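You operate a simulated robot arm through the tools that you are given. There is no shell and no other tool.

The job below is to be done with a simulated robot arm. You get a single attempt, and the scene is never put back.

## Task
Put things in order on the top of the brown bench. At the end: the blue wiping block stands on top of the brown carton; the green cup stands where the white clip stood; the orange clip from the top of the brown bench stands where the green cup stood; the white clip is on the yellow board; whatever was shut is shut again. Leave all else as you found it, and nothing knocked over.
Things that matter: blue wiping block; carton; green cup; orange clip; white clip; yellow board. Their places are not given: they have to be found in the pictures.

The check looks at the end state, three seconds after you hand in, the way a careful person would. Anything else that was tipped, shoved, dropped, spilled or broken makes it a failure.

## Robot
A 5-joint arm with a two-finger parallel gripper, fixed in place. Base frame: the origin is at the foot of the arm, x ahead of it, y to its left, z up; the work surface is at about z = 0. Lengths are in m, angles in degrees, forces in N, time in s.
With the tool pointing down near the work surface it reaches from about 0.26 to 0.68 m from the base axis. Its first joint turns from -66.0 to 66.0 degrees. The tool tilts only in the upright plane through the base axis and itself; it spins freely about its own axis. Payload 2.9 kg.
The TCP is the grasp point between the finger pads, 0.03 m short of the fingertips. In the tool frame z runs along the fingers and y along their closing line. The gripper opens to 0.11 m. The fingers are 0.02 m wide and 0.01 m thick; the gripper's body (0.048 by 0.112 m) begins 0.055 m behind the TCP.
Orientation is told as [roll, pitch, yaw] about the base's x, y, z axes, in that order, counted from this pose: with the fingers straight down and closing along the base's y, the tool's x points along the base's -x, its y along +y and its z along -z.

## Interface
- The arm moves only by the tool drive_tool. Its argument "rows" is a list of rows, each an object of numbers (a shift or turn left out is 0, a gripper value left out holds the last): "ax", "ay", "az": the turn, a rotation vector about the tool's x, y, z in units of 6 degrees (1.0 is 6 degrees); "tx", "ty", "tz": the shift along the tool's x, y, z in units of 50 mm (1.0 is 50 mm); "claw": the opening, from 0 (shut) to 1 (fully open). In form: [{"ax": .., "ay": .., "az": .., "tx": .., "ty": .., "tz": .., "claw": ..}, ...]. A call has 1 to 20 rows; each row shifts and turns the commanded pose from where the row before left it, along the tool's axes as they then stand. A call with a number of a shift or a turn outside -1 to 1 is refused whole. Rows are played at 5 a second. More than 0.05 m and 8.6 degrees between two rows, or a gripper value outside its range, and nothing of the call is played. Where a pose cannot be reached the arm comes as near as it can. A force on the tool above 40 N (or 10 N above the force at the start of the call, whichever is more), or a blocked arm, ends the call early, and 0.2 s more pass. Each finger travels about 0.108 m/s and halts on what it meets, pressing with about 41 N; the grip force reading is that of the motor and also rises with nothing between the fingers. The clock runs only during rows and for 0.2 s after the last one: add rows that do not move to give the fingers time. It gives the time, the measured TCP pose, the force on the tool (base axes), the opening and the grip force at its end, in the units of the frame above (readings bear some noise), with the torque about the TCP (base axes, N m) and any sound that the robot's microphone picked up.
- Cameras (640 x 400 px; columns grow to the right, rows downward): "scene" is fixed at [0.0223, -0.4545, 0.6052]; the picture's right is [0.80, -0.60, 0.00], its down [-0.32, -0.43, -0.84] and it looks along [0.51, 0.67, -0.54] (base axes); focal length 312 px, centre (320, 200). "wrist" rides on the gripper at [0.072, 0.017, -0.103] in the tool frame; the picture's right is [-0.23, 0.97, 0.00], its down [-0.76, -0.18, -0.62] and it looks along [-0.61, -0.14, 0.78] (tool axes); focal length 222 px, centre (320, 200).
- snapshot(camera): a new picture of that camera. No time passes.
- point_at(camera, pixels): for up to 12 pixels [column, row] of the newest picture of that camera ("zoom" is the newest enlarged one), the place [x, y, z] in the base frame of the surface seen there, good to about 0.002 m, but the place of the scene camera against the robot may be out by one fixed shift of up to 0.018 m in any direction. No time passes.
- inspect(camera, box): a new picture of the part [left, top, right, bottom] of that camera's present view, enlarged. No time passes.
- finish_job(): hands the job in; it is judged then, once.

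Leave the gripper open and the arm clear of the work at the hand-in unless told otherwise.

The tools are called by a JSON object that holds its "method" and its "body". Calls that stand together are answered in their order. drive_tool: Moves the arm, as the interface text tells. Its arguments: {"type":"object","properties":{"rows":{"type":"array"}},"required":["rows"]} The other tools are called the same way: snapshot (camera) takes a picture; point_at (camera, pixels) gives the place of the surface under pixels of a picture; inspect (camera, box) takes an enlarged picture of a part of a camera's view; finish_job () hands the job in.

At the start:

```text
t: 0.0
position: [0.4569, 0.0386, 0.3677]
tool_rot: [0.1, 0.0, 0.0]
force: [0.3, 0.4, 0.0]
wrist_torque: [-0.01, -0.01, 0.02]
grip_width: 0.1102
grasp_force: 0.1
```

scene: 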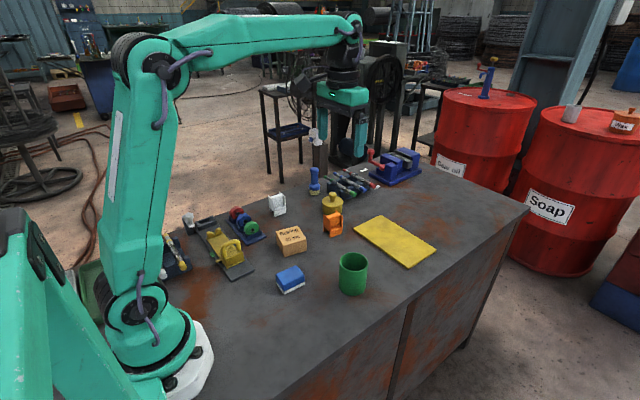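
wrist: 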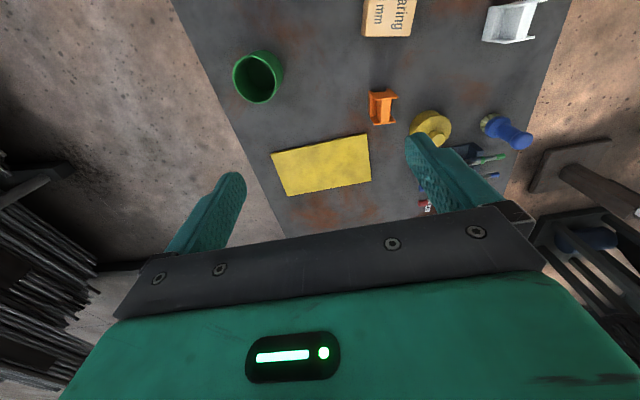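

I see the bench with the blue block near (290,279), the carton at (291,242), the green cup at (353,273), the orange clip at (333,224), the white clip at (277,204) and the yellow board at (395,241). I'll enlarge the views before moving anything.

{"method": "inspect", "body": {"camera": "scene", "box": [240, 180, 400, 300]}}

{"method": "inspect", "body": {"camera": "scene", "box": [140, 160, 300, 300]}}

{"method": "inspect", "body": {"camera": "scene", "box": [290, 130, 450, 230]}}

{"method": "inspect", "body": {"camera": "wrist", "box": [200, 0, 580, 220]}}

```text
3.33 times, centred on (320, 240) of scene
```

zoom: 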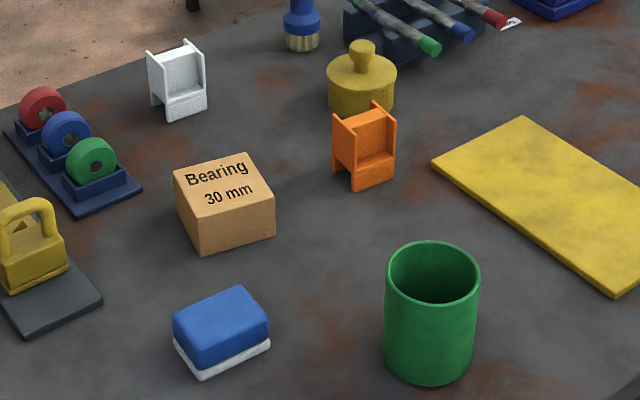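

```text
2.86 times, centred on (220, 230) of scene
```

zoom: 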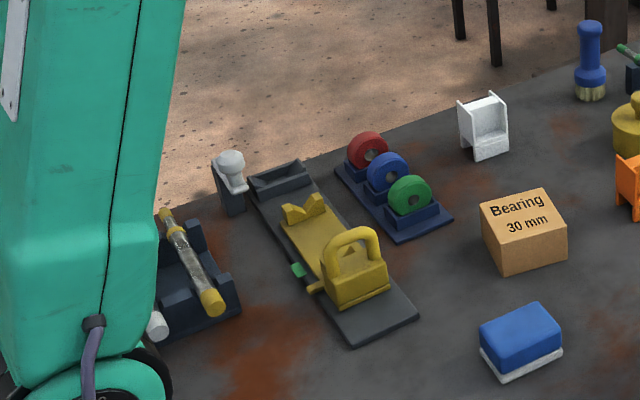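

```text
4.00 times, centred on (370, 180) of scene
```

zoom: 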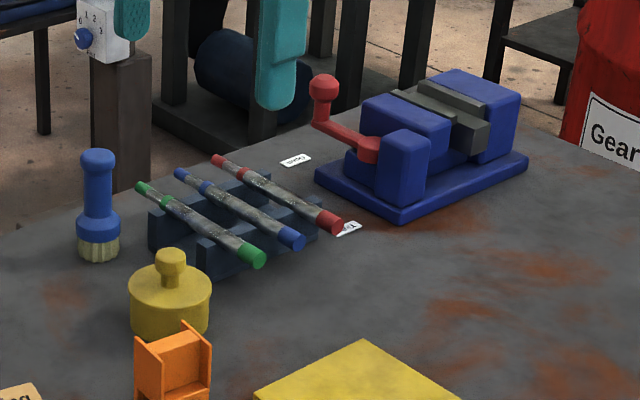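

```text
1.68 times, centred on (390, 110) of wrist
```

zoom: 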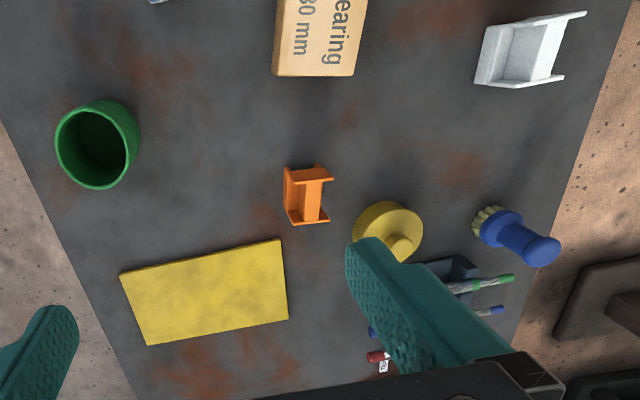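

The newest zoom is the wrist view. I'll read surface points there for the cup rim, orange clip, board corners and carton, and matching points in the scene picture to find the scene camera's shift.

{"method": "point_at", "body": {"camera": "zoom", "pixels": [[95, 103], [135, 140], [62, 140], [90, 150], [285, 168], [327, 180], [292, 222], [120, 275], [281, 241], [288, 320], [148, 343], [300, 195]]}}

{"method": "point_at", "body": {"camera": "scene", "pixels": [[354, 237], [383, 216], [434, 247], [408, 268], [353, 256], [340, 263], [367, 263], [291, 272], [276, 237], [301, 227], [309, 241], [284, 257]]}}

{"method": "point_at", "body": {"camera": "wrist", "pixels": [[385, 18], [362, 35], [410, 37], [485, 38], [530, 35], [508, 25], [320, 165], [271, 154], [367, 136], [371, 180], [287, 195], [258, 78]]}}

```text
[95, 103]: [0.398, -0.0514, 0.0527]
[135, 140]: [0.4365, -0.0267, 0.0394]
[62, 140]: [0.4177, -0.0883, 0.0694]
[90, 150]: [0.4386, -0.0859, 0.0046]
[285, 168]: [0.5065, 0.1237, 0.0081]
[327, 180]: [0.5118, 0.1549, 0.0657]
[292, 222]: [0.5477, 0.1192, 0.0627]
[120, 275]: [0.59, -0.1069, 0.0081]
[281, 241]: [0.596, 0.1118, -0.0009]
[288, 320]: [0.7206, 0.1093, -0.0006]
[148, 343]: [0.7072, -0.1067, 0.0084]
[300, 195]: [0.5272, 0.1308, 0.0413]
```

```text
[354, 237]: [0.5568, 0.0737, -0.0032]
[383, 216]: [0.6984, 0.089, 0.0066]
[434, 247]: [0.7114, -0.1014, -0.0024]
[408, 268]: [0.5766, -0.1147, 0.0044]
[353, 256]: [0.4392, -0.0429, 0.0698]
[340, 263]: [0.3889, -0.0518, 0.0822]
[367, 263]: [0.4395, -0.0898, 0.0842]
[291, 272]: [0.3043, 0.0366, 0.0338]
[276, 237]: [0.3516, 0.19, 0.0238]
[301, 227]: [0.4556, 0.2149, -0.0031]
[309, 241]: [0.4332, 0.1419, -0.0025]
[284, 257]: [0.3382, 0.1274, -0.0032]
```

```text
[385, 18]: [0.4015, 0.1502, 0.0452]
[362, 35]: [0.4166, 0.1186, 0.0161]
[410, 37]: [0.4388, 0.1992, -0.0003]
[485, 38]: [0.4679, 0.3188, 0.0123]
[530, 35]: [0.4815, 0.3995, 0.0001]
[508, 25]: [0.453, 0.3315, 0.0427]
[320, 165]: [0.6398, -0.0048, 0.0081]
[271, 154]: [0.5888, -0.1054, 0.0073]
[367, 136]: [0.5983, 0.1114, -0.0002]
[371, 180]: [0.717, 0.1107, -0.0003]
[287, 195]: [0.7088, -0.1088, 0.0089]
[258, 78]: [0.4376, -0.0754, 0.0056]
```

The wrist readings put the board at about x 0.59–0.71, y −0.107–0.10, z 0.008. The scene camera reads roughly (−0.012, −0.009, −0.004) off. The wrist view only just reaches the nearer objects, so I'll draw the tool back and left at height to see the block, carton and white clip properly.

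{"method": "drive_tool", "body": {"rows": [{"tx": 0.6, "ty": 0.3}, {"tx": 0.6, "ty": 0.3}, {"tx": 0.6, "ty": 0.3}, {"tx": 0.6, "ty": 0.3}, {}, {}]}}

{"method": "snapshot", "body": {"camera": "wrist"}}

```text
t: 1.4
position: [0.3361, 0.0981, 0.3663]
tool_rot: [0.1, 0.0, -0.2]
force: [-0.5, 0.0, -0.9]
wrist_torque: [-0.01, 0.01, -0.03]
grip_width: 0.1099
grasp_force: 0.2
```

```text
taken
```

wrist: 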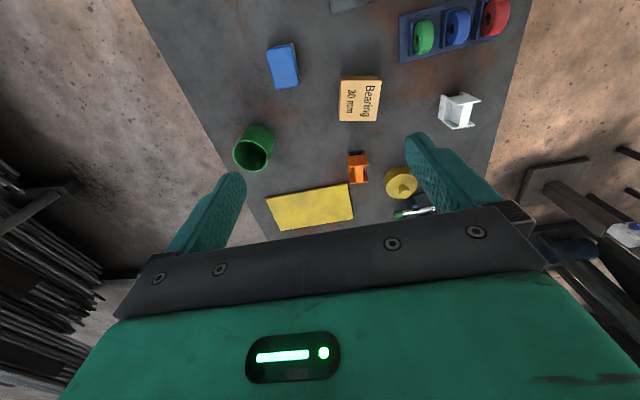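

Now the block (284,66), carton (360,99), white clip (459,111), cup (254,146) and orange clip (357,168) all show. I'll enlarge the part holding them.

{"method": "inspect", "body": {"camera": "wrist", "box": [220, 20, 400, 130]}}

{"method": "point_at", "body": {"camera": "wrist", "pixels": [[267, 46], [293, 44], [299, 84], [276, 87], [343, 77], [381, 77], [376, 121], [339, 120], [360, 99], [284, 66]]}}

{"method": "inspect", "body": {"camera": "wrist", "box": [400, 60, 520, 140]}}

{"method": "point_at", "body": {"camera": "zoom", "pixels": [[210, 200], [430, 200], [230, 330], [420, 330], [320, 260], [300, 330], [380, 200], [260, 190]]}}

```text
3.56 times, centred on (310, 75) of wrist
```

zoom: 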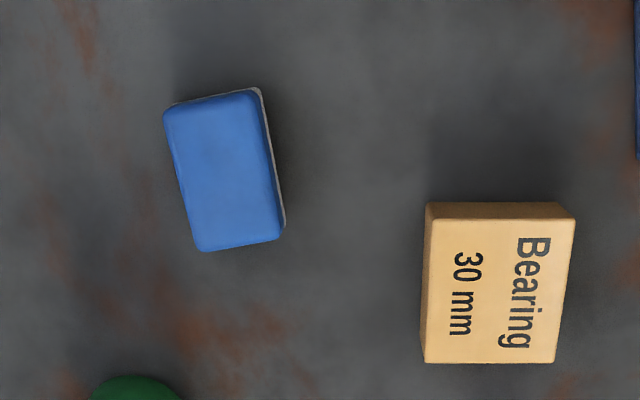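

```text
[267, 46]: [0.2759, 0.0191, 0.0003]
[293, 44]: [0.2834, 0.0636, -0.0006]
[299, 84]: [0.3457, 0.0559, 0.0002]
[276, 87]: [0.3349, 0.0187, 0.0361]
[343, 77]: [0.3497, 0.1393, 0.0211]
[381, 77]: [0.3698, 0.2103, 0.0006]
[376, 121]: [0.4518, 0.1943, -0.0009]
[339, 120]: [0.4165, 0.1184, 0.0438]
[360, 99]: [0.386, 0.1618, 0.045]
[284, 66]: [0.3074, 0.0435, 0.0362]
```

```text
5.00 times, centred on (460, 100) of wrist
```

zoom: 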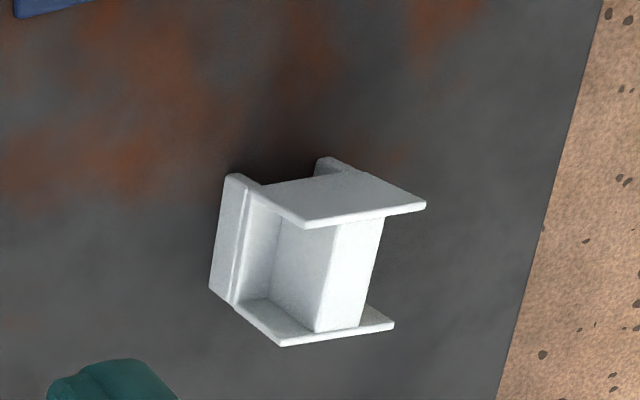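

```text
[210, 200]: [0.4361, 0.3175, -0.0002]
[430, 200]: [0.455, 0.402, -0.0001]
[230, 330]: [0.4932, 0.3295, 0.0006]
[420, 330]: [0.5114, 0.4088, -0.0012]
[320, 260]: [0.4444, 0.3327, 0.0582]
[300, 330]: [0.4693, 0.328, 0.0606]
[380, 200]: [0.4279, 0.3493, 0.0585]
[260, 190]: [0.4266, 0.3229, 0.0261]
```

Block top sits at z≈0.036, carton top at z≈0.045, white clip top at z≈0.06. I'll enlarge the block and carton more and read their edges precisely.

{"method": "inspect", "body": {"camera": "wrist", "box": [250, 35, 314, 75]}}

{"method": "inspect", "body": {"camera": "wrist", "box": [252, 36, 316, 100]}}

{"method": "point_at", "body": {"camera": "wrist", "pixels": [[268, 52], [291, 47], [297, 83], [277, 88], [267, 60], [271, 75], [292, 50], [296, 75], [343, 80], [378, 82], [374, 119], [341, 119]]}}

```text
10.00 times, centred on (282, 55) of wrist
```

zoom: 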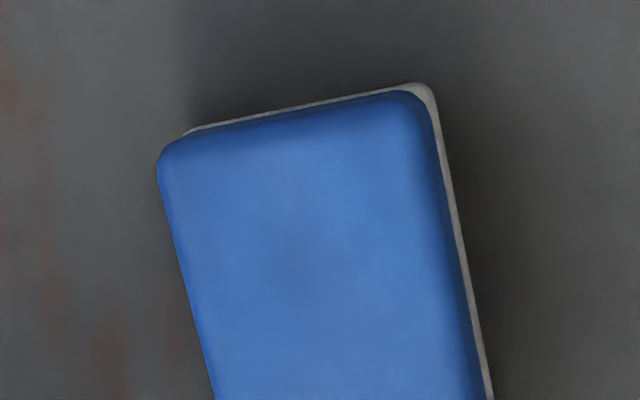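

```text
6.25 times, centred on (284, 68) of wrist
```

zoom: 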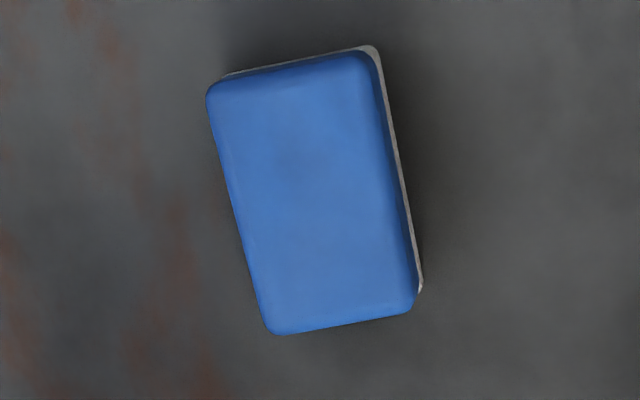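

```text
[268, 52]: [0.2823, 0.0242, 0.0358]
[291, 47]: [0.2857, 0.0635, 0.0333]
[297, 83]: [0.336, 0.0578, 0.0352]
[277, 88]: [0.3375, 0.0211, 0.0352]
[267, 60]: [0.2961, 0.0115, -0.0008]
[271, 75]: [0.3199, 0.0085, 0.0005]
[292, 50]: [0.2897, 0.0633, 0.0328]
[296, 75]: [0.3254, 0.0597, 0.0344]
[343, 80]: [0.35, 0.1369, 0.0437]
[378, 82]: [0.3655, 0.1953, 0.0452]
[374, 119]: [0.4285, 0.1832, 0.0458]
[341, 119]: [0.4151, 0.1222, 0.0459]
```

I'll read the block's outline points in this newest enlarged picture.

{"method": "point_at", "body": {"camera": "zoom", "pixels": [[215, 100], [262, 310], [232, 200], [280, 327], [405, 303], [340, 316], [362, 60], [225, 85], [290, 72], [384, 180], [378, 190], [313, 195]]}}

{"method": "inspect", "body": {"camera": "wrist", "box": [320, 65, 400, 130]}}

```text
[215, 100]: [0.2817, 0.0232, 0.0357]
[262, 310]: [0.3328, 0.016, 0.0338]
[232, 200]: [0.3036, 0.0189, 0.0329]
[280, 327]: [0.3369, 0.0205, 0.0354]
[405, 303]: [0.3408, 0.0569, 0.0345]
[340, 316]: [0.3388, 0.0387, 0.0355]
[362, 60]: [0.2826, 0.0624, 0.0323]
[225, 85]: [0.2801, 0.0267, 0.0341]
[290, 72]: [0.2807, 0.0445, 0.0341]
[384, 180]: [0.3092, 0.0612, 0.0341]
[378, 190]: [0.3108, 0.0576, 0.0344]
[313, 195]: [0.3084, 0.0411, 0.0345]
```

```text
6.15 times, centred on (360, 98) of wrist
```

zoom: 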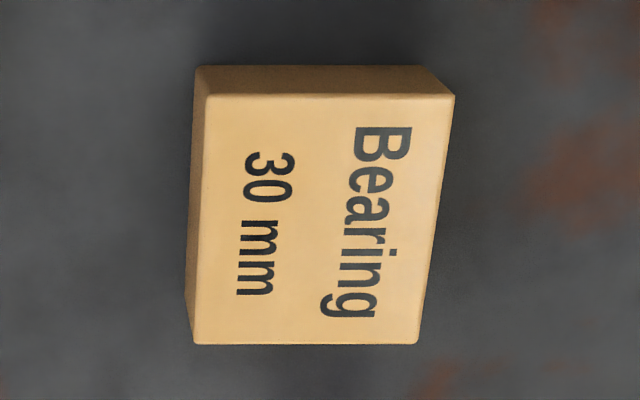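

Block: centre about (0.310, 0.040), roughly 0.06 long (near x) and 0.041 wide, turned about −7°. Next, the carton's top corners in the new zoom.

{"method": "point_at", "body": {"camera": "zoom", "pixels": [[210, 100], [445, 102], [414, 338], [198, 338], [325, 220], [325, 100], [310, 338], [203, 220], [430, 220]]}}

```text
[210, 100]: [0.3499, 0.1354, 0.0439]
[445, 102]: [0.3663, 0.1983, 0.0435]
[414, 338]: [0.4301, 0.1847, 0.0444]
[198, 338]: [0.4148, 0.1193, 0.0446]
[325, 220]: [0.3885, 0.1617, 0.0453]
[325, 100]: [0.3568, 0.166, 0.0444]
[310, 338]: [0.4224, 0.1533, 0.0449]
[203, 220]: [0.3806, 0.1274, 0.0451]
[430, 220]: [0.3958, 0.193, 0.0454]
```

Carton: top centre about (0.3905, 0.160), about 0.068 square, turned about −14°, top z 0.0445. First job is the block. I'll go above it at z≈0.15, turn about −7°, and narrow the claw to 0.65.

{"method": "drive_tool", "body": {"rows": [{"tx": 0.087, "ty": -0.193, "tz": 0.72}, {"tx": 0.087, "ty": -0.193, "tz": 0.72}, {"tx": 0.087, "ty": -0.193, "tz": 0.72}, {"tx": 0.087, "ty": -0.193, "tz": 0.72}, {"tx": 0.087, "ty": -0.193, "tz": 0.72}, {"tx": 0.087, "ty": -0.193, "tz": 0.72}, {"az": 0.583, "claw": 0.65}, {"az": 0.583, "claw": 0.65}, {}, {}]}}

{"method": "snapshot", "body": {"camera": "wrist"}}

{"method": "snapshot", "body": {"camera": "scene"}}

```text
t: 3.6
position: [0.3117, 0.039, 0.1503]
tool_rot: [0.0, -0.1, -7.1]
force: [-0.6, -0.4, -0.8]
wrist_torque: [0.02, 0.0, -0.01]
grip_width: 0.0716
grasp_force: 0.1
```

```text
taken
```

wrist: 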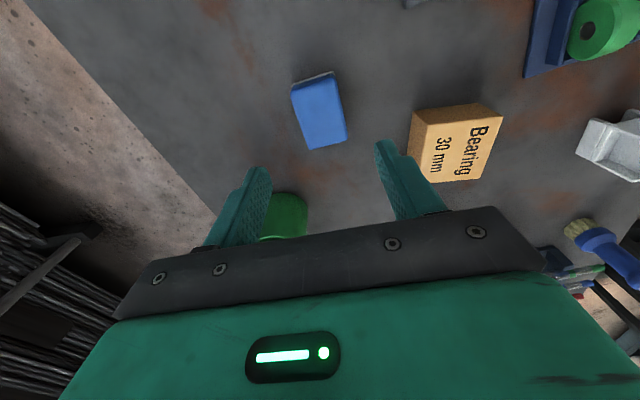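

```text
taken
```

scene: 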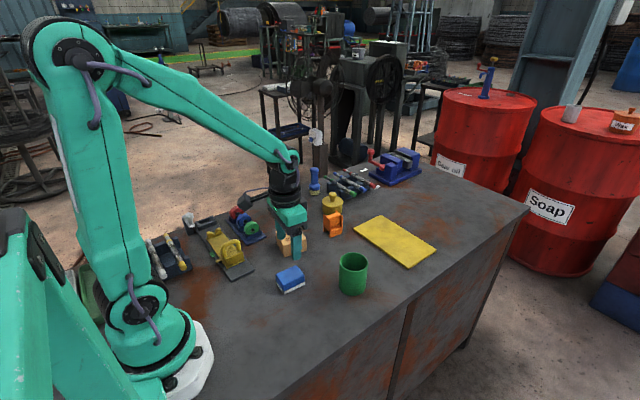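

The tool is at (0.312, 0.039), with the block at (320,112), right where a point below the TCP should appear. I'll read the block's edges once more from this nearer view.

{"method": "inspect", "body": {"camera": "wrist", "box": [270, 60, 370, 160]}}

{"method": "point_at", "body": {"camera": "zoom", "pixels": [[245, 110], [375, 85], [425, 285], [305, 335], [270, 230], [395, 180], [330, 200], [360, 310], [310, 90]]}}

```text
4.00 times, centred on (320, 110) of wrist
```

zoom: 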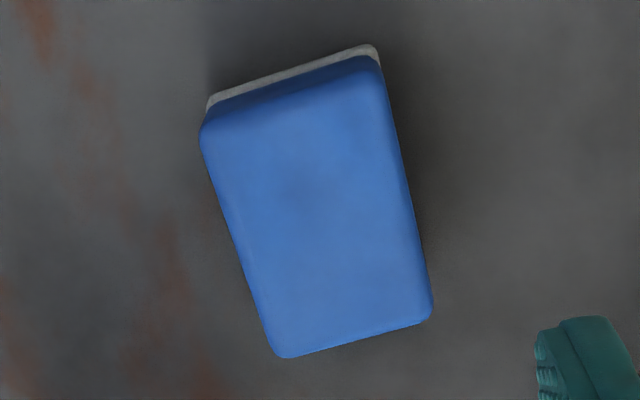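

```text
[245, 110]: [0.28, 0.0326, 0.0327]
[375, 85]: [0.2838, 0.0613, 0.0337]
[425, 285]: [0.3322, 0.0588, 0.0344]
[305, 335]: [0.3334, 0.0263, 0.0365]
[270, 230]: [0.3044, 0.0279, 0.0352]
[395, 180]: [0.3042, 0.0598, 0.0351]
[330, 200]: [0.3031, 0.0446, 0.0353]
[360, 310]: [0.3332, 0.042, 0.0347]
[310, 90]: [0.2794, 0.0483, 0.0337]
```

I'll read the outline just inside the true edges (left edge near (213,160)–(262,320), right edge near (385,110)–(425,270), far edge near (285,350)–(425,315)).

{"method": "point_at", "body": {"camera": "zoom", "pixels": [[213, 160], [238, 240], [262, 320], [387, 110], [408, 200], [424, 280], [290, 352], [360, 335], [420, 315], [210, 122], [290, 92], [365, 68]]}}

```text
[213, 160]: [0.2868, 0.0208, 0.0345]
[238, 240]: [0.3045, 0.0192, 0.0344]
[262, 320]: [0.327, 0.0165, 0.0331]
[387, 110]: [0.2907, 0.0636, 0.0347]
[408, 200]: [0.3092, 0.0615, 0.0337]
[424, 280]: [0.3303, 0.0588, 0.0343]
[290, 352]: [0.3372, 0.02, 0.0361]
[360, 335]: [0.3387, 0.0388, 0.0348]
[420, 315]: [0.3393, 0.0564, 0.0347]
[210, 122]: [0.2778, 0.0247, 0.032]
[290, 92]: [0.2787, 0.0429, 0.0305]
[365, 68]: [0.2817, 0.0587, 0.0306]
```

Block centre comes out at (0.309, 0.040), turned −6.5°, and the tool already matches to within 3 mm. I'll go straight down to z≈0.036 with a small x correction, without closing yet.

{"method": "drive_tool", "body": {"rows": [{"tx": 0.05, "tz": 0.5}, {"tz": 0.5}, {"tz": 0.5}, {"tz": 0.45}, {"tz": 0.33}, {}, {}]}}

{"method": "snapshot", "body": {"camera": "wrist"}}

```text
t: 5.2
position: [0.309, 0.0408, 0.0374]
tool_rot: [0.0, 0.0, -7.0]
force: [1.2, -0.2, -0.3]
wrist_torque: [0.01, 0.0, -0.02]
grip_width: 0.0713
grasp_force: 0.1
```

```text
taken
```

wrist: 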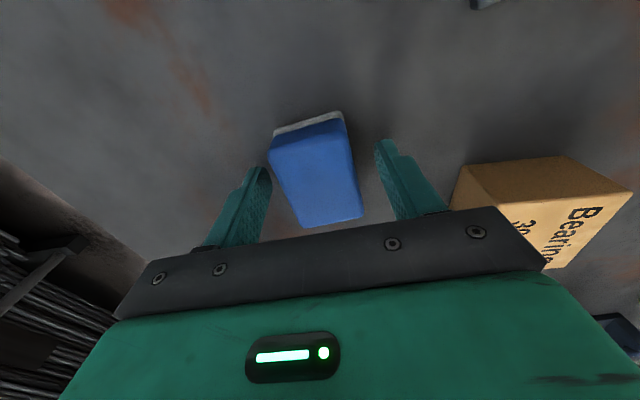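

The block lies between the fingers at (315,175), with the tool at z 0.037 and no contact force. I'll close the claw.

{"method": "drive_tool", "body": {"rows": [{"claw": 0.5}, {"claw": 0.4}, {"claw": 0.3}, {"claw": 0.2}, {}, {}]}}

```text
t: 6.6
position: [0.3082, 0.0412, 0.0376]
tool_rot: [0.0, 0.1, -6.9]
force: [-0.5, -0.1, 0.7]
wrist_torque: [0.0, 0.03, 0.02]
grip_width: 0.0446
grasp_force: 41.1
```

It holds at 0.0446 wide with 41 N. I'll lift straight up to z≈0.14.

{"method": "drive_tool", "body": {"rows": [{"tz": -0.3}, {"tz": -0.5}, {"tz": -0.5}, {"tz": -0.5}, {"tz": -0.3}, {}, {}]}}

{"method": "snapshot", "body": {"camera": "wrist"}}

```text
t: 8.2
position: [0.3083, 0.0403, 0.1411]
tool_rot: [-0.1, 0.0, -7.0]
force: [0.2, -0.5, -1.2]
wrist_torque: [0.01, -0.03, -0.02]
grip_width: 0.0445
grasp_force: 41.4
```

```text
taken
```

wrist: 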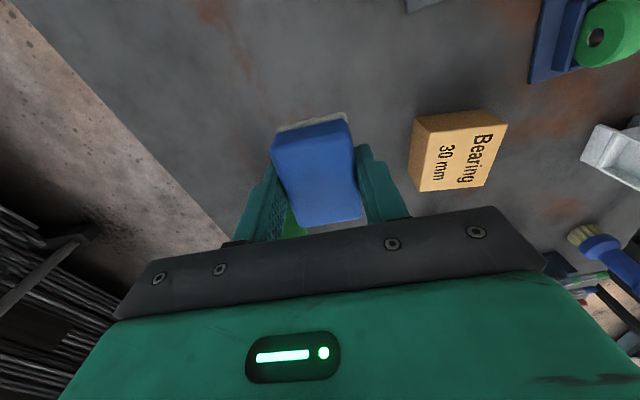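

The block is held and nothing else moved. I'll carry it over the carton centre (0.3905, 0.160) and turn to −14°.

{"method": "drive_tool", "body": {"rows": [{"tx": -0.27, "ty": 0.512}, {"tx": -0.27, "ty": 0.512}, {"tx": -0.27, "ty": 0.512}, {"tx": -0.27, "ty": 0.512}, {"tx": -0.26, "ty": 0.512}, {"az": 0.583}, {"az": 0.583}, {}, {}]}}

{"method": "snapshot", "body": {"camera": "wrist"}}

{"method": "inspect", "body": {"camera": "scene", "box": [220, 160, 400, 300]}}

```text
t: 10.2
position: [0.3915, 0.1582, 0.1417]
tool_rot: [0.0, 0.0, -14.1]
force: [-0.1, -0.1, -0.8]
wrist_torque: [0.04, 0.01, 0.02]
grip_width: 0.0444
grasp_force: 41.1
```

```text
taken
```

wrist: 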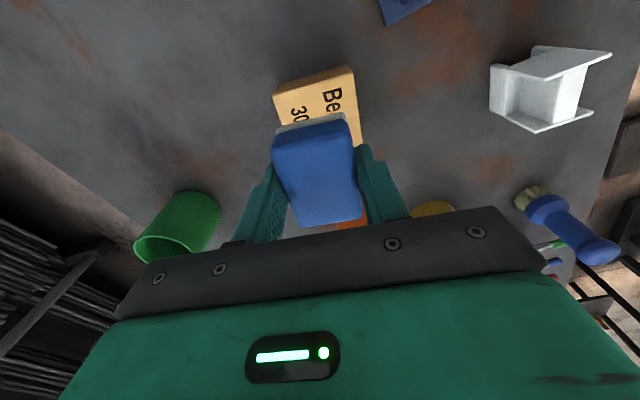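

```text
2.86 times, centred on (310, 230) of scene
```

zoom: 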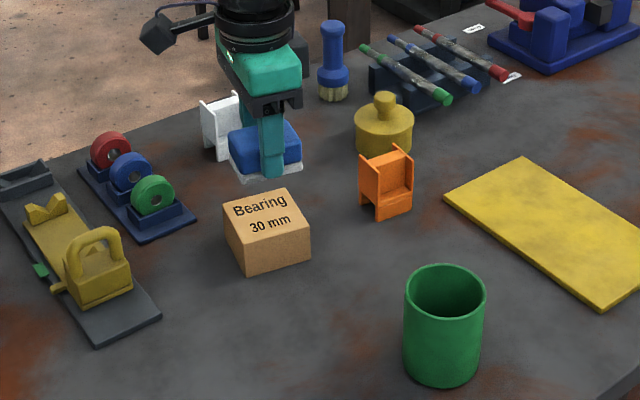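

Tool is at (0.3915, 0.158), well centred over the carton. I'll lower slowly to z≈0.083, where the block's underside should meet the carton top, and watch the force.

{"method": "drive_tool", "body": {"rows": [{"tz": 0.3}, {"tz": 0.3}, {"tz": 0.25}, {"tz": 0.15}, {"tz": 0.1}, {"tz": 0.04}, {}, {}]}}

{"method": "snapshot", "body": {"camera": "wrist"}}

{"method": "inspect", "body": {"camera": "scene", "box": [250, 190, 350, 280]}}

```text
t: 12.0
position: [0.3902, 0.1571, 0.0841]
tool_rot: [0.0, 0.0, -14.1]
force: [0.1, 0.6, -0.9]
wrist_torque: [0.01, 0.0, 0.0]
grip_width: 0.0446
grasp_force: 41.5
```

```text
taken
```

wrist: 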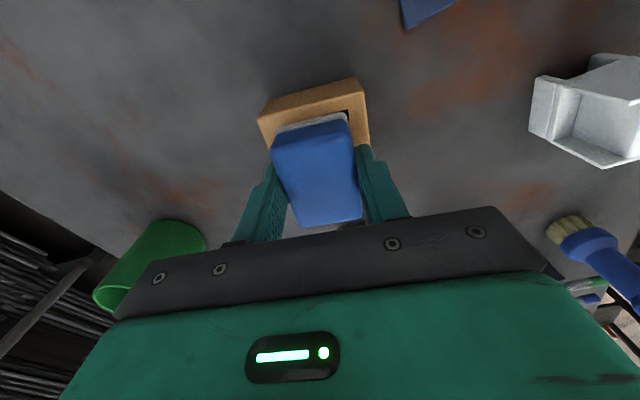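

```text
4.44 times, centred on (300, 235) of scene
```

zoom: 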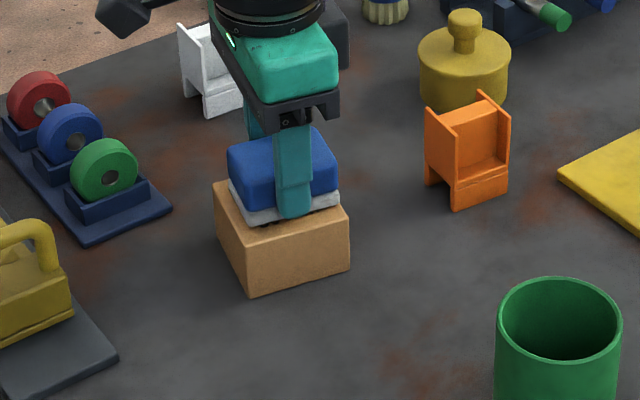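

The block sits a hair above the carton and the force is still near zero. I'll lower by another 1.5 mm in small steps.

{"method": "drive_tool", "body": {"rows": [{"tz": 0.015}, {"tz": 0.015}, {}, {}]}}

```text
t: 13.0
position: [0.3909, 0.1585, 0.0832]
tool_rot: [0.0, 0.0, -14.0]
force: [0.4, 0.9, -0.4]
wrist_torque: [-0.02, -0.01, 0.02]
grip_width: 0.0445
grasp_force: 41.0
```

No contact yet (force 0.4 N). Another millimetre down.

{"method": "drive_tool", "body": {"rows": [{"tz": 0.015}, {"tz": 0.01}, {}, {}]}}

```text
t: 14.0
position: [0.3903, 0.1584, 0.082]
tool_rot: [0.1, -0.2, -14.1]
force: [-4.7, -0.9, 24.7]
wrist_torque: [-0.14, 0.35, -0.01]
grip_width: 0.0444
grasp_force: 41.4
```

Contact now, 25 N upward. I'll ease off about 0.5 mm and then open the claw gently.

{"method": "drive_tool", "body": {"rows": [{"tz": -0.008}, {}, {"claw": 0.42}, {"claw": 0.46}, {"claw": 0.52}, {"claw": 0.58}, {}, {}]}}

{"method": "snapshot", "body": {"camera": "wrist"}}

```text
t: 15.8
position: [0.3902, 0.1581, 0.0821]
tool_rot: [0.1, 0.1, -14.0]
force: [-0.7, 0.2, 0.9]
wrist_torque: [0.01, 0.0, 0.01]
grip_width: 0.0634
grasp_force: 0.1
```

```text
taken
```

wrist: 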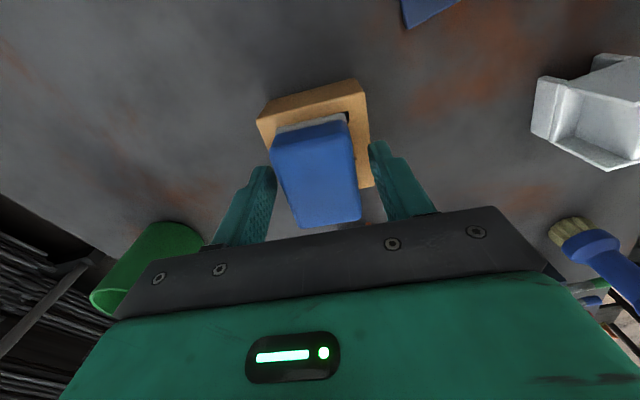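

The block rests on the carton and the fingers are clear. I'll rise straight to z≈0.26 and look at the result and at the clips.

{"method": "drive_tool", "body": {"rows": [{"tz": -0.4}, {"tz": -0.6}, {"tz": -0.7}, {"tz": -0.7}, {"tz": -0.7}, {"tz": -0.6}, {}, {}]}}

{"method": "snapshot", "body": {"camera": "wrist"}}

{"method": "inspect", "body": {"camera": "scene", "box": [240, 180, 400, 300]}}

```text
t: 17.6
position: [0.3902, 0.1588, 0.2698]
tool_rot: [0.0, 0.0, -14.0]
force: [0.2, 0.3, 0.2]
wrist_torque: [-0.01, -0.04, -0.01]
grip_width: 0.0638
grasp_force: 0.0
```

```text
taken
```

wrist: 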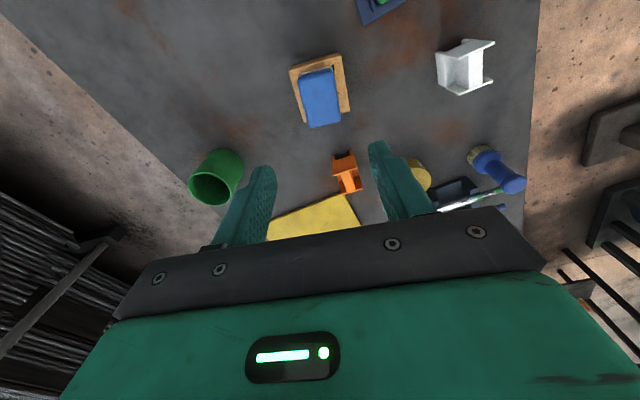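

```text
3.33 times, centred on (320, 240) of scene
```

zoom: 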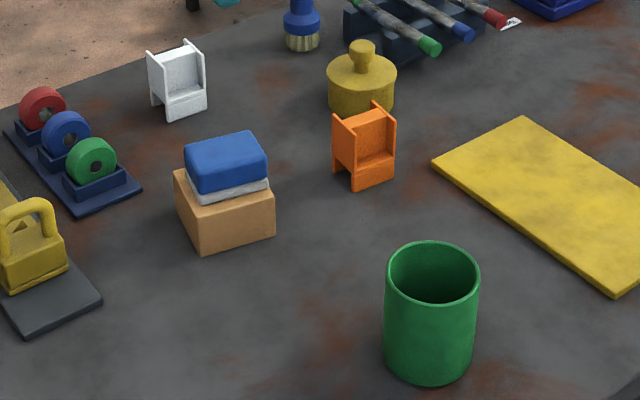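

The block stands on the carton, white felt down, and all else is unchanged. Next is the white clip at (465,65) in the wrist view. I'll move the tool towards (0.40, 0.31, 0.22) and turn it back to 0° for a close look.

{"method": "drive_tool", "body": {"rows": [{"tx": 0.106, "ty": 0.592, "tz": 0.2}, {"tx": 0.106, "ty": 0.592, "tz": 0.2}, {"tx": 0.106, "ty": 0.592, "tz": 0.2}, {"tx": 0.106, "ty": 0.592, "tz": 0.2}, {"tx": 0.106, "ty": 0.592, "tz": 0.2}, {"az": -0.78}, {"az": -0.78}, {"az": -0.78}, {}, {}]}}

{"method": "snapshot", "body": {"camera": "wrist"}}

```text
t: 19.8
position: [0.4014, 0.3078, 0.2185]
tool_rot: [0.0, -0.1, 0.0]
force: [0.2, -0.9, -0.5]
wrist_torque: [-0.01, 0.02, 0.02]
grip_width: 0.064
grasp_force: 0.1
```

```text
taken
```

wrist: 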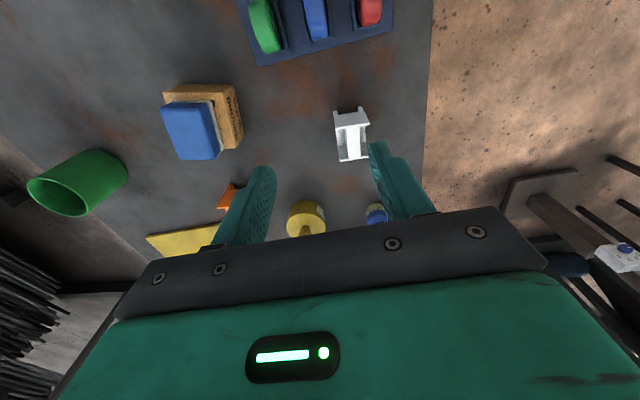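

The white clip is at (351,134). I'll enlarge it.

{"method": "inspect", "body": {"camera": "wrist", "box": [310, 95, 390, 170]}}

{"method": "inspect", "body": {"camera": "scene", "box": [255, 180, 305, 225]}}

{"method": "inspect", "body": {"camera": "wrist", "box": [310, 95, 390, 170]}}

```text
5.33 times, centred on (350, 132) of wrist
```

zoom: 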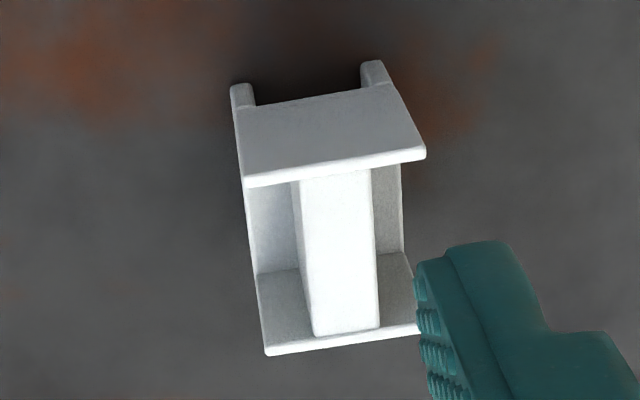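

```text
8.89 times, centred on (280, 202) of scene
```

zoom: 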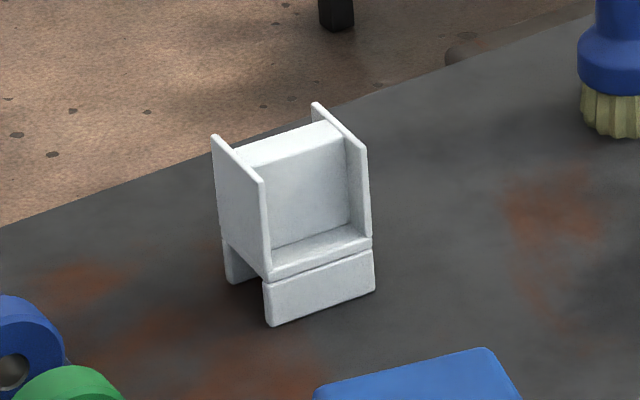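

```text
5.33 times, centred on (350, 132) of wrist
```

zoom: 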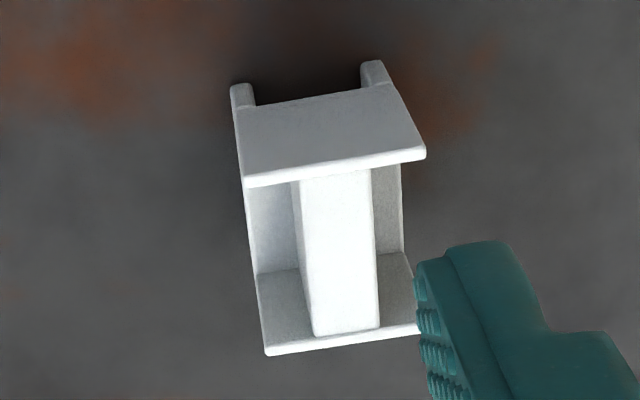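

The clip has two side plates facing along about x, joined by a web, with feet along both y sides. I'll read points on its top edges and plates.

{"method": "point_at", "body": {"camera": "zoom", "pixels": [[250, 182], [335, 167], [420, 154], [270, 351], [340, 343], [412, 330], [310, 330], [376, 325], [303, 185], [368, 178], [240, 95], [372, 72]]}}

{"method": "point_at", "body": {"camera": "zoom", "pixels": [[248, 112], [388, 90], [320, 100], [320, 140], [270, 310], [398, 300], [340, 250], [330, 353], [252, 200], [398, 180], [320, 90], [310, 75]]}}

```text
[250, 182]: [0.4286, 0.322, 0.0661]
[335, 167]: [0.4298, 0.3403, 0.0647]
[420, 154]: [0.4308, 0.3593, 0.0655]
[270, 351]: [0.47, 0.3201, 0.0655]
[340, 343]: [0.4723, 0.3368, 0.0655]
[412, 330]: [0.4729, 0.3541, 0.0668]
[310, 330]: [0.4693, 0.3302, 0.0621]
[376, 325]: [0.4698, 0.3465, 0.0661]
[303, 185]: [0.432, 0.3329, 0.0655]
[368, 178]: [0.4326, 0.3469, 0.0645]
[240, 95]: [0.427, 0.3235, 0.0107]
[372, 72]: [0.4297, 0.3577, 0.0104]
```

```text
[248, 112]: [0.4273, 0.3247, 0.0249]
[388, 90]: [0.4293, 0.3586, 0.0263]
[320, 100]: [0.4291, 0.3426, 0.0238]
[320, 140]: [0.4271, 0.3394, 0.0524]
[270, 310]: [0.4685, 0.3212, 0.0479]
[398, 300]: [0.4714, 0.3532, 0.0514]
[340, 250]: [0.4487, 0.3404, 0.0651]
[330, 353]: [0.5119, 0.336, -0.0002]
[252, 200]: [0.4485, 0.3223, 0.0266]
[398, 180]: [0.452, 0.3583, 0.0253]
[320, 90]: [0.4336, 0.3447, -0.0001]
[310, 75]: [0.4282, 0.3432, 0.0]
```

Clip: x 0.4275–0.4725 (0.045 wide), y 0.321–0.359, height 0.0655, turned about −3.4°, centre (0.4505, 0.339). I'll grip the outer plate faces, so the tool must close along x. First I'll move over the centre and spin to +86.6°, then look again.

{"method": "drive_tool", "body": {"rows": [{"tx": -0.49, "ty": 0.31, "claw": 0.65}, {"tx": -0.49, "ty": 0.31}, {"az": -0.962}, {"az": -0.962}, {"az": -0.962}, {"az": -0.962}, {"az": -0.962}, {"az": -0.962}, {"az": -0.962}, {"az": -0.962}, {"az": -0.962}, {"az": -0.962}, {"az": -0.962}, {"az": -0.962}, {"az": -0.962}, {"az": -0.962}, {"az": -0.962}, {}, {}]}}

{"method": "snapshot", "body": {"camera": "wrist"}}

```text
t: 23.8
position: [0.4504, 0.3385, 0.2174]
tool_rot: [-0.1, 0.0, 86.6]
force: [-0.2, 0.8, 0.4]
wrist_torque: [0.0, -0.01, 0.01]
grip_width: 0.0715
grasp_force: 0.2
```

```text
taken
```

wrist: 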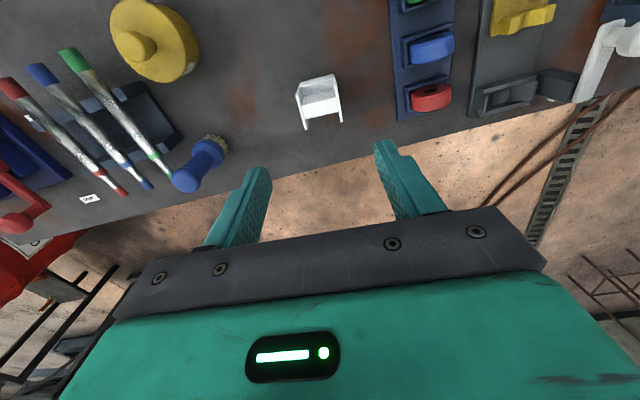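

The clip is at (320,101), centred under the tool. I'll check the clip's position, the bearing rack's edge at (397,80) and the brush at (200,160) for clearance.

{"method": "point_at", "body": {"camera": "wrist", "pixels": [[400, 110], [396, 60], [410, 60], [215, 148], [185, 180], [300, 80], [335, 78], [300, 100], [338, 95], [305, 115], [340, 112], [318, 92]]}}

{"method": "inspect", "body": {"camera": "wrist", "box": [280, 60, 360, 140]}}

```text
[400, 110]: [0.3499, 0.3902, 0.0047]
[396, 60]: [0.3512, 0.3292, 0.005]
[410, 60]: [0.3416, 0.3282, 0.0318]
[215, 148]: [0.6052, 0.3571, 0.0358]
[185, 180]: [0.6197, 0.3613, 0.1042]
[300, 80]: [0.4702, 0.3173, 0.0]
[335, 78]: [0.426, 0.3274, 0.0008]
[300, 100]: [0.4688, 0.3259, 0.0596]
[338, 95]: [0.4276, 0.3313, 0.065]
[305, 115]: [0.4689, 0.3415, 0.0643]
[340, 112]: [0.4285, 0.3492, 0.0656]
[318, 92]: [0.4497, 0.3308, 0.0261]
```

```text
5.00 times, centred on (320, 100) of wrist
```

zoom: 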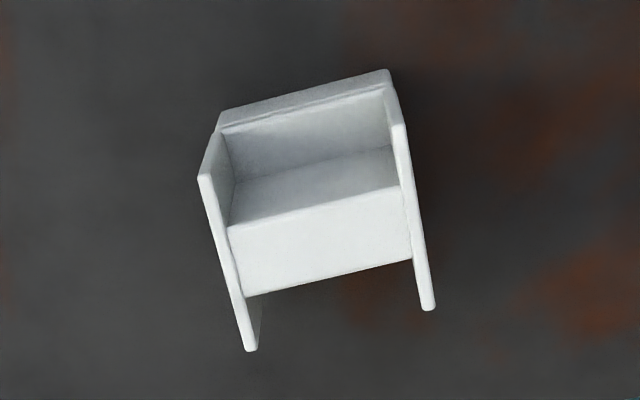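

Rack edge is at x 0.351 and brush at x 0.605, so there's plenty of room. I'll read the plate ends once more in the zoom to confirm the centre.

{"method": "point_at", "body": {"camera": "zoom", "pixels": [[206, 182], [228, 260], [249, 344], [398, 130], [412, 210], [428, 303], [300, 250], [330, 203], [340, 272]]}}

```text
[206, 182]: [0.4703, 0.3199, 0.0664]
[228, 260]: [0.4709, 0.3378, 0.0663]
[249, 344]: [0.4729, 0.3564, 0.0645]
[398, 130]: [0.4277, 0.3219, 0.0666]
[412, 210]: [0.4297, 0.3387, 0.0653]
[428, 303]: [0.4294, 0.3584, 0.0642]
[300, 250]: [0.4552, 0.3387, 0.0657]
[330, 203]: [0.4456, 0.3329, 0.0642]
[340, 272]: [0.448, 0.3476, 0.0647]
```

Centre confirmed at (0.450, 0.339). I'll descend straight to z≈0.046.

{"method": "drive_tool", "body": {"rows": [{"tz": 0.7}, {"tz": 0.7}, {"tz": 0.7}, {"tz": 0.6}, {"tz": 0.4}, {"tz": 0.32}, {}, {}]}}

{"method": "snapshot", "body": {"camera": "wrist"}}

```text
t: 25.6
position: [0.4506, 0.3399, 0.0447]
tool_rot: [0.0, 0.0, 86.6]
force: [-0.4, 0.2, 0.2]
wrist_torque: [0.02, 0.01, 0.01]
grip_width: 0.0715
grasp_force: 0.0
```

```text
taken
```

wrist: 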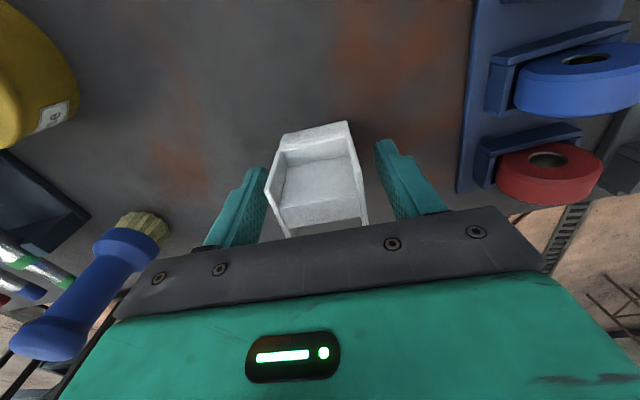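

The clip lies between the fingers with about equal gaps. I'll close the claw on the plates.

{"method": "drive_tool", "body": {"rows": [{"claw": 0.5}, {"claw": 0.42}, {"claw": 0.36}, {"claw": 0.3}, {}, {}]}}

```text
t: 27.0
position: [0.4505, 0.3394, 0.0449]
tool_rot: [0.0, 0.0, 86.5]
force: [0.1, 0.3, -0.4]
wrist_torque: [0.01, -0.01, -0.02]
grip_width: 0.0442
grasp_force: 41.2
```

Held at 0.0442 wide with 41 N. I'll lift it straight up to about z 0.22.

{"method": "drive_tool", "body": {"rows": [{"tz": -0.3}, {"tz": -0.5}, {"tz": -0.7}, {"tz": -0.7}, {"tz": -0.7}, {"tz": -0.6}, {}, {}]}}

{"method": "snapshot", "body": {"camera": "wrist"}}

{"method": "snapshot", "body": {"camera": "scene"}}

```text
t: 28.8
position: [0.4495, 0.342, 0.2214]
tool_rot: [0.0, 0.1, 86.5]
force: [0.3, -0.2, -0.1]
wrist_torque: [0.04, 0.0, 0.0]
grip_width: 0.044
grasp_force: 41.1
```

```text
taken
```

wrist: 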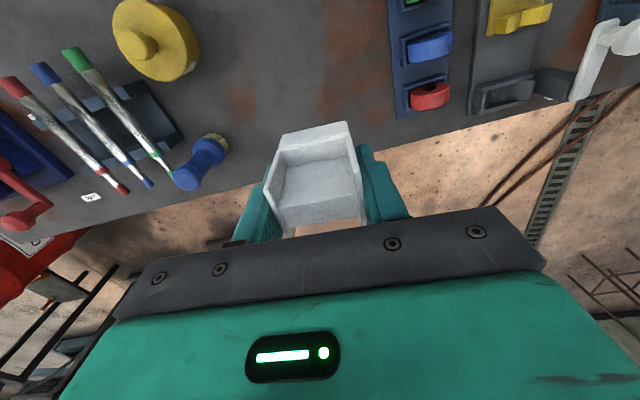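

```text
taken
```

scene: 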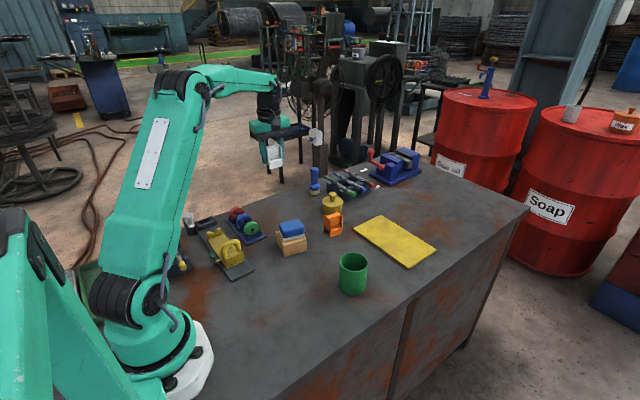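

The clip is lifted clean and the bench spot is empty. I'll carry it at z≈0.22 to above the board near (0.64, 0.0).

{"method": "drive_tool", "body": {"rows": [{"tx": 0.659, "ty": -0.421}, {"tx": 0.659, "ty": -0.421}, {"tx": 0.659, "ty": -0.421}, {"tx": 0.659, "ty": -0.421}, {"tx": 0.659, "ty": -0.421}, {"tx": 0.659, "ty": -0.421}, {"tx": 0.659, "ty": -0.421}, {"tx": 0.659, "ty": -0.421}, {"tx": 0.659, "ty": -0.421}, {"tx": 0.659, "ty": -0.421}, {}, {}]}}

{"method": "snapshot", "body": {"camera": "wrist"}}

{"method": "snapshot", "body": {"camera": "scene"}}

```text
t: 31.4
position: [0.6433, -0.0013, 0.2193]
tool_rot: [0.0, -0.1, 86.7]
force: [-0.6, 0.3, 0.5]
wrist_torque: [-0.02, 0.01, -0.03]
grip_width: 0.0442
grasp_force: 40.5
```

```text
taken
```

wrist: 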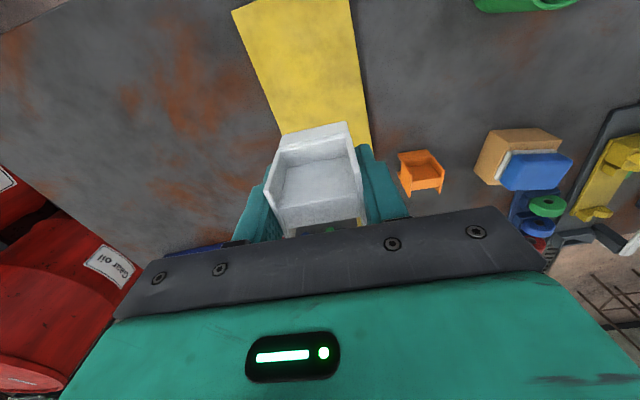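

```text
taken
```

scene: 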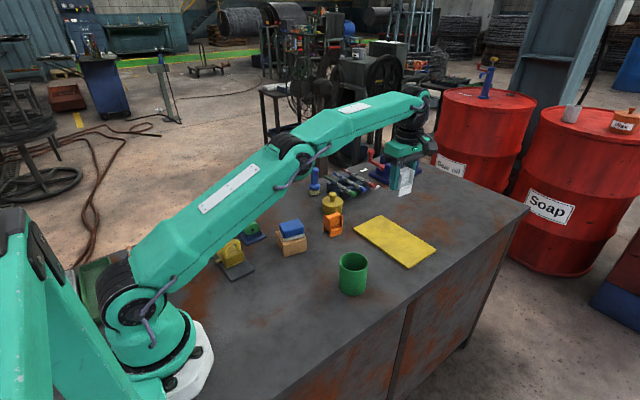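

The clip is above the board. I'll check the board's edges from here: left edge near (262,85), right edge near (362,85), and near the clip (285,130), (368,140).

{"method": "point_at", "body": {"camera": "wrist", "pixels": [[240, 20], [350, 5], [262, 85], [360, 85], [279, 130], [368, 138], [340, 230], [256, 60], [354, 50]]}}

```text
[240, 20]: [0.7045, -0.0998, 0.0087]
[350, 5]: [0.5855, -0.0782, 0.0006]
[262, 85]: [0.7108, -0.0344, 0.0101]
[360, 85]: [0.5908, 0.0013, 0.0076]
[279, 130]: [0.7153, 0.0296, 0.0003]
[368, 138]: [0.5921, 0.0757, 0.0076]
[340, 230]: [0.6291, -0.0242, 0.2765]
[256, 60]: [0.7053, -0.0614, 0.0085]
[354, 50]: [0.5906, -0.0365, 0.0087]
```

The board spans x 0.590–0.711 here, so the clip at x 0.643 is well inside. I'll lower to z≈0.057, about 3 mm above the board, then creep.

{"method": "drive_tool", "body": {"rows": [{"tz": 0.6}, {"tz": 0.7}, {"tz": 0.7}, {"tz": 0.6}, {"tz": 0.4}, {"tz": 0.24}, {}, {}]}}

{"method": "drive_tool", "body": {"rows": [{"tz": 0.02}, {"tz": 0.01}, {}, {}]}}

```text
t: 33.2
position: [0.6414, -0.0035, 0.0583]
tool_rot: [0.0, 0.0, 86.5]
force: [1.1, -0.2, -0.3]
wrist_torque: [0.01, 0.02, 0.01]
grip_width: 0.0442
grasp_force: 41.3
```

```text
t: 34.2
position: [0.6399, -0.0037, 0.0582]
tool_rot: [0.0, 0.0, 86.5]
force: [1.0, -0.4, -0.4]
wrist_torque: [0.02, -0.02, -0.05]
grip_width: 0.0444
grasp_force: 41.1
```

Still free (force −0.4 N, z≈0.058). I'll creep on another 2 mm.

{"method": "drive_tool", "body": {"rows": [{"tz": 0.02}, {"tz": 0.02}, {}, {}]}}

{"method": "inspect", "body": {"camera": "scene", "box": [340, 180, 450, 280]}}

```text
t: 35.2
position: [0.6403, -0.003, 0.0545]
tool_rot: [-0.1, 0.1, 86.4]
force: [0.2, -0.3, -0.3]
wrist_torque: [-0.04, -0.02, -0.02]
grip_width: 0.0443
grasp_force: 40.9
```

```text
4.00 times, centred on (395, 230) of scene
```

zoom: 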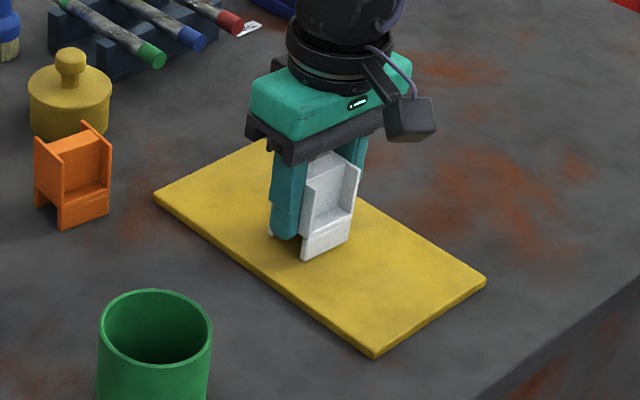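

The clip is just above the board with no contact force yet (z 0.0545). Another 1 mm or so.

{"method": "drive_tool", "body": {"rows": [{"tz": 0.012}, {"tz": 0.012}, {}, {}]}}

```text
t: 36.2
position: [0.6407, -0.0029, 0.0541]
tool_rot: [0.0, 0.1, 86.5]
force: [-0.4, 0.4, -0.6]
wrist_torque: [-0.01, -0.01, -0.03]
grip_width: 0.0445
grasp_force: 40.7
```

Still no load (−0.6 N). One more millimetre.

{"method": "drive_tool", "body": {"rows": [{"tz": 0.012}, {"tz": 0.01}, {}, {}]}}

```text
t: 37.2
position: [0.6412, -0.0035, 0.0547]
tool_rot: [-0.1, 0.1, 86.5]
force: [0.0, -0.5, 5.5]
wrist_torque: [-0.02, 0.1, 0.02]
grip_width: 0.0443
grasp_force: 40.7
```

Contact at 5.5 N, so the clip stands on the board. I'll open the claw evenly.

{"method": "drive_tool", "body": {"rows": [{"claw": 0.42}, {"claw": 0.45}, {"claw": 0.5}, {"claw": 0.58}, {"claw": 0.65}, {}, {}]}}

{"method": "inspect", "body": {"camera": "scene", "box": [340, 180, 450, 280]}}

```text
t: 38.8
position: [0.6404, -0.0032, 0.0543]
tool_rot: [0.0, 0.1, 86.6]
force: [0.2, 0.8, -0.3]
wrist_torque: [-0.04, -0.02, -0.01]
grip_width: 0.0715
grasp_force: 0.0
```

```text
4.00 times, centred on (395, 230) of scene
```

zoom: 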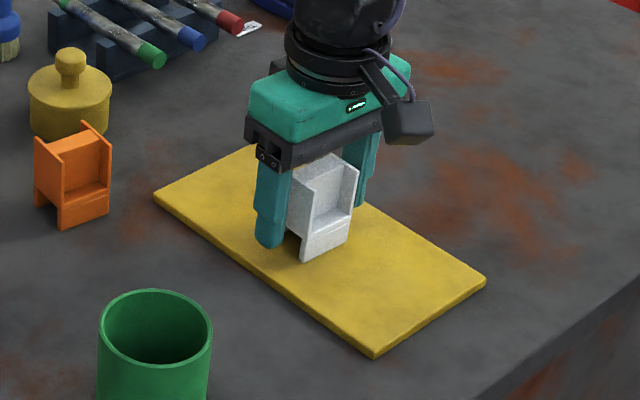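

The clip stands upright on the board and the fingers are off it. I'll rise straight up to z≈0.23.

{"method": "drive_tool", "body": {"rows": [{"tz": -0.3}, {"tz": -0.6}, {"tz": -0.7}, {"tz": -0.7}, {"tz": -0.7}, {"tz": -0.6}, {}, {}]}}

{"method": "snapshot", "body": {"camera": "wrist"}}

{"method": "snapshot", "body": {"camera": "scene"}}

```text
t: 40.6
position: [0.6413, -0.0038, 0.2338]
tool_rot: [-0.1, 0.0, 86.5]
force: [-0.8, 0.5, 1.0]
wrist_torque: [0.01, 0.0, 0.02]
grip_width: 0.0713
grasp_force: 0.0
```

```text
taken
```

wrist: 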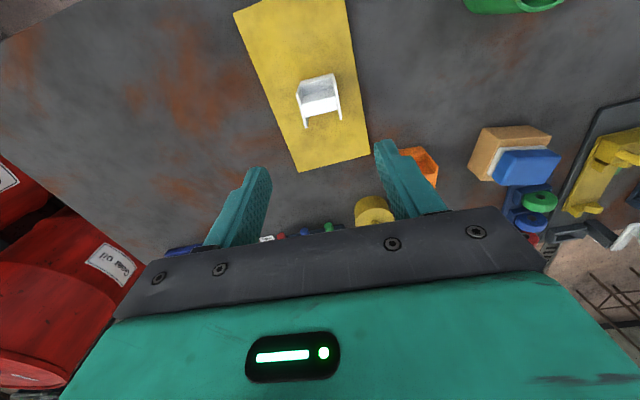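

```text
taken
```

scene: 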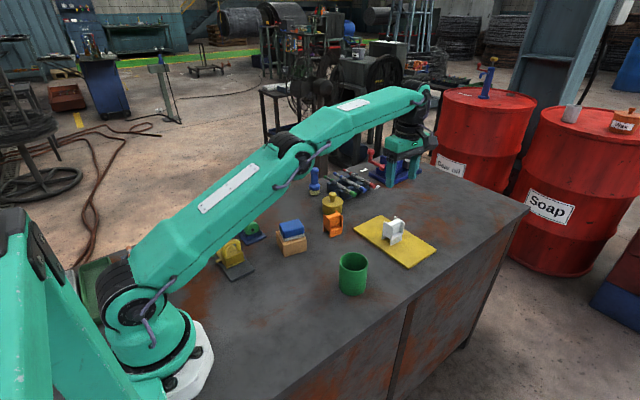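

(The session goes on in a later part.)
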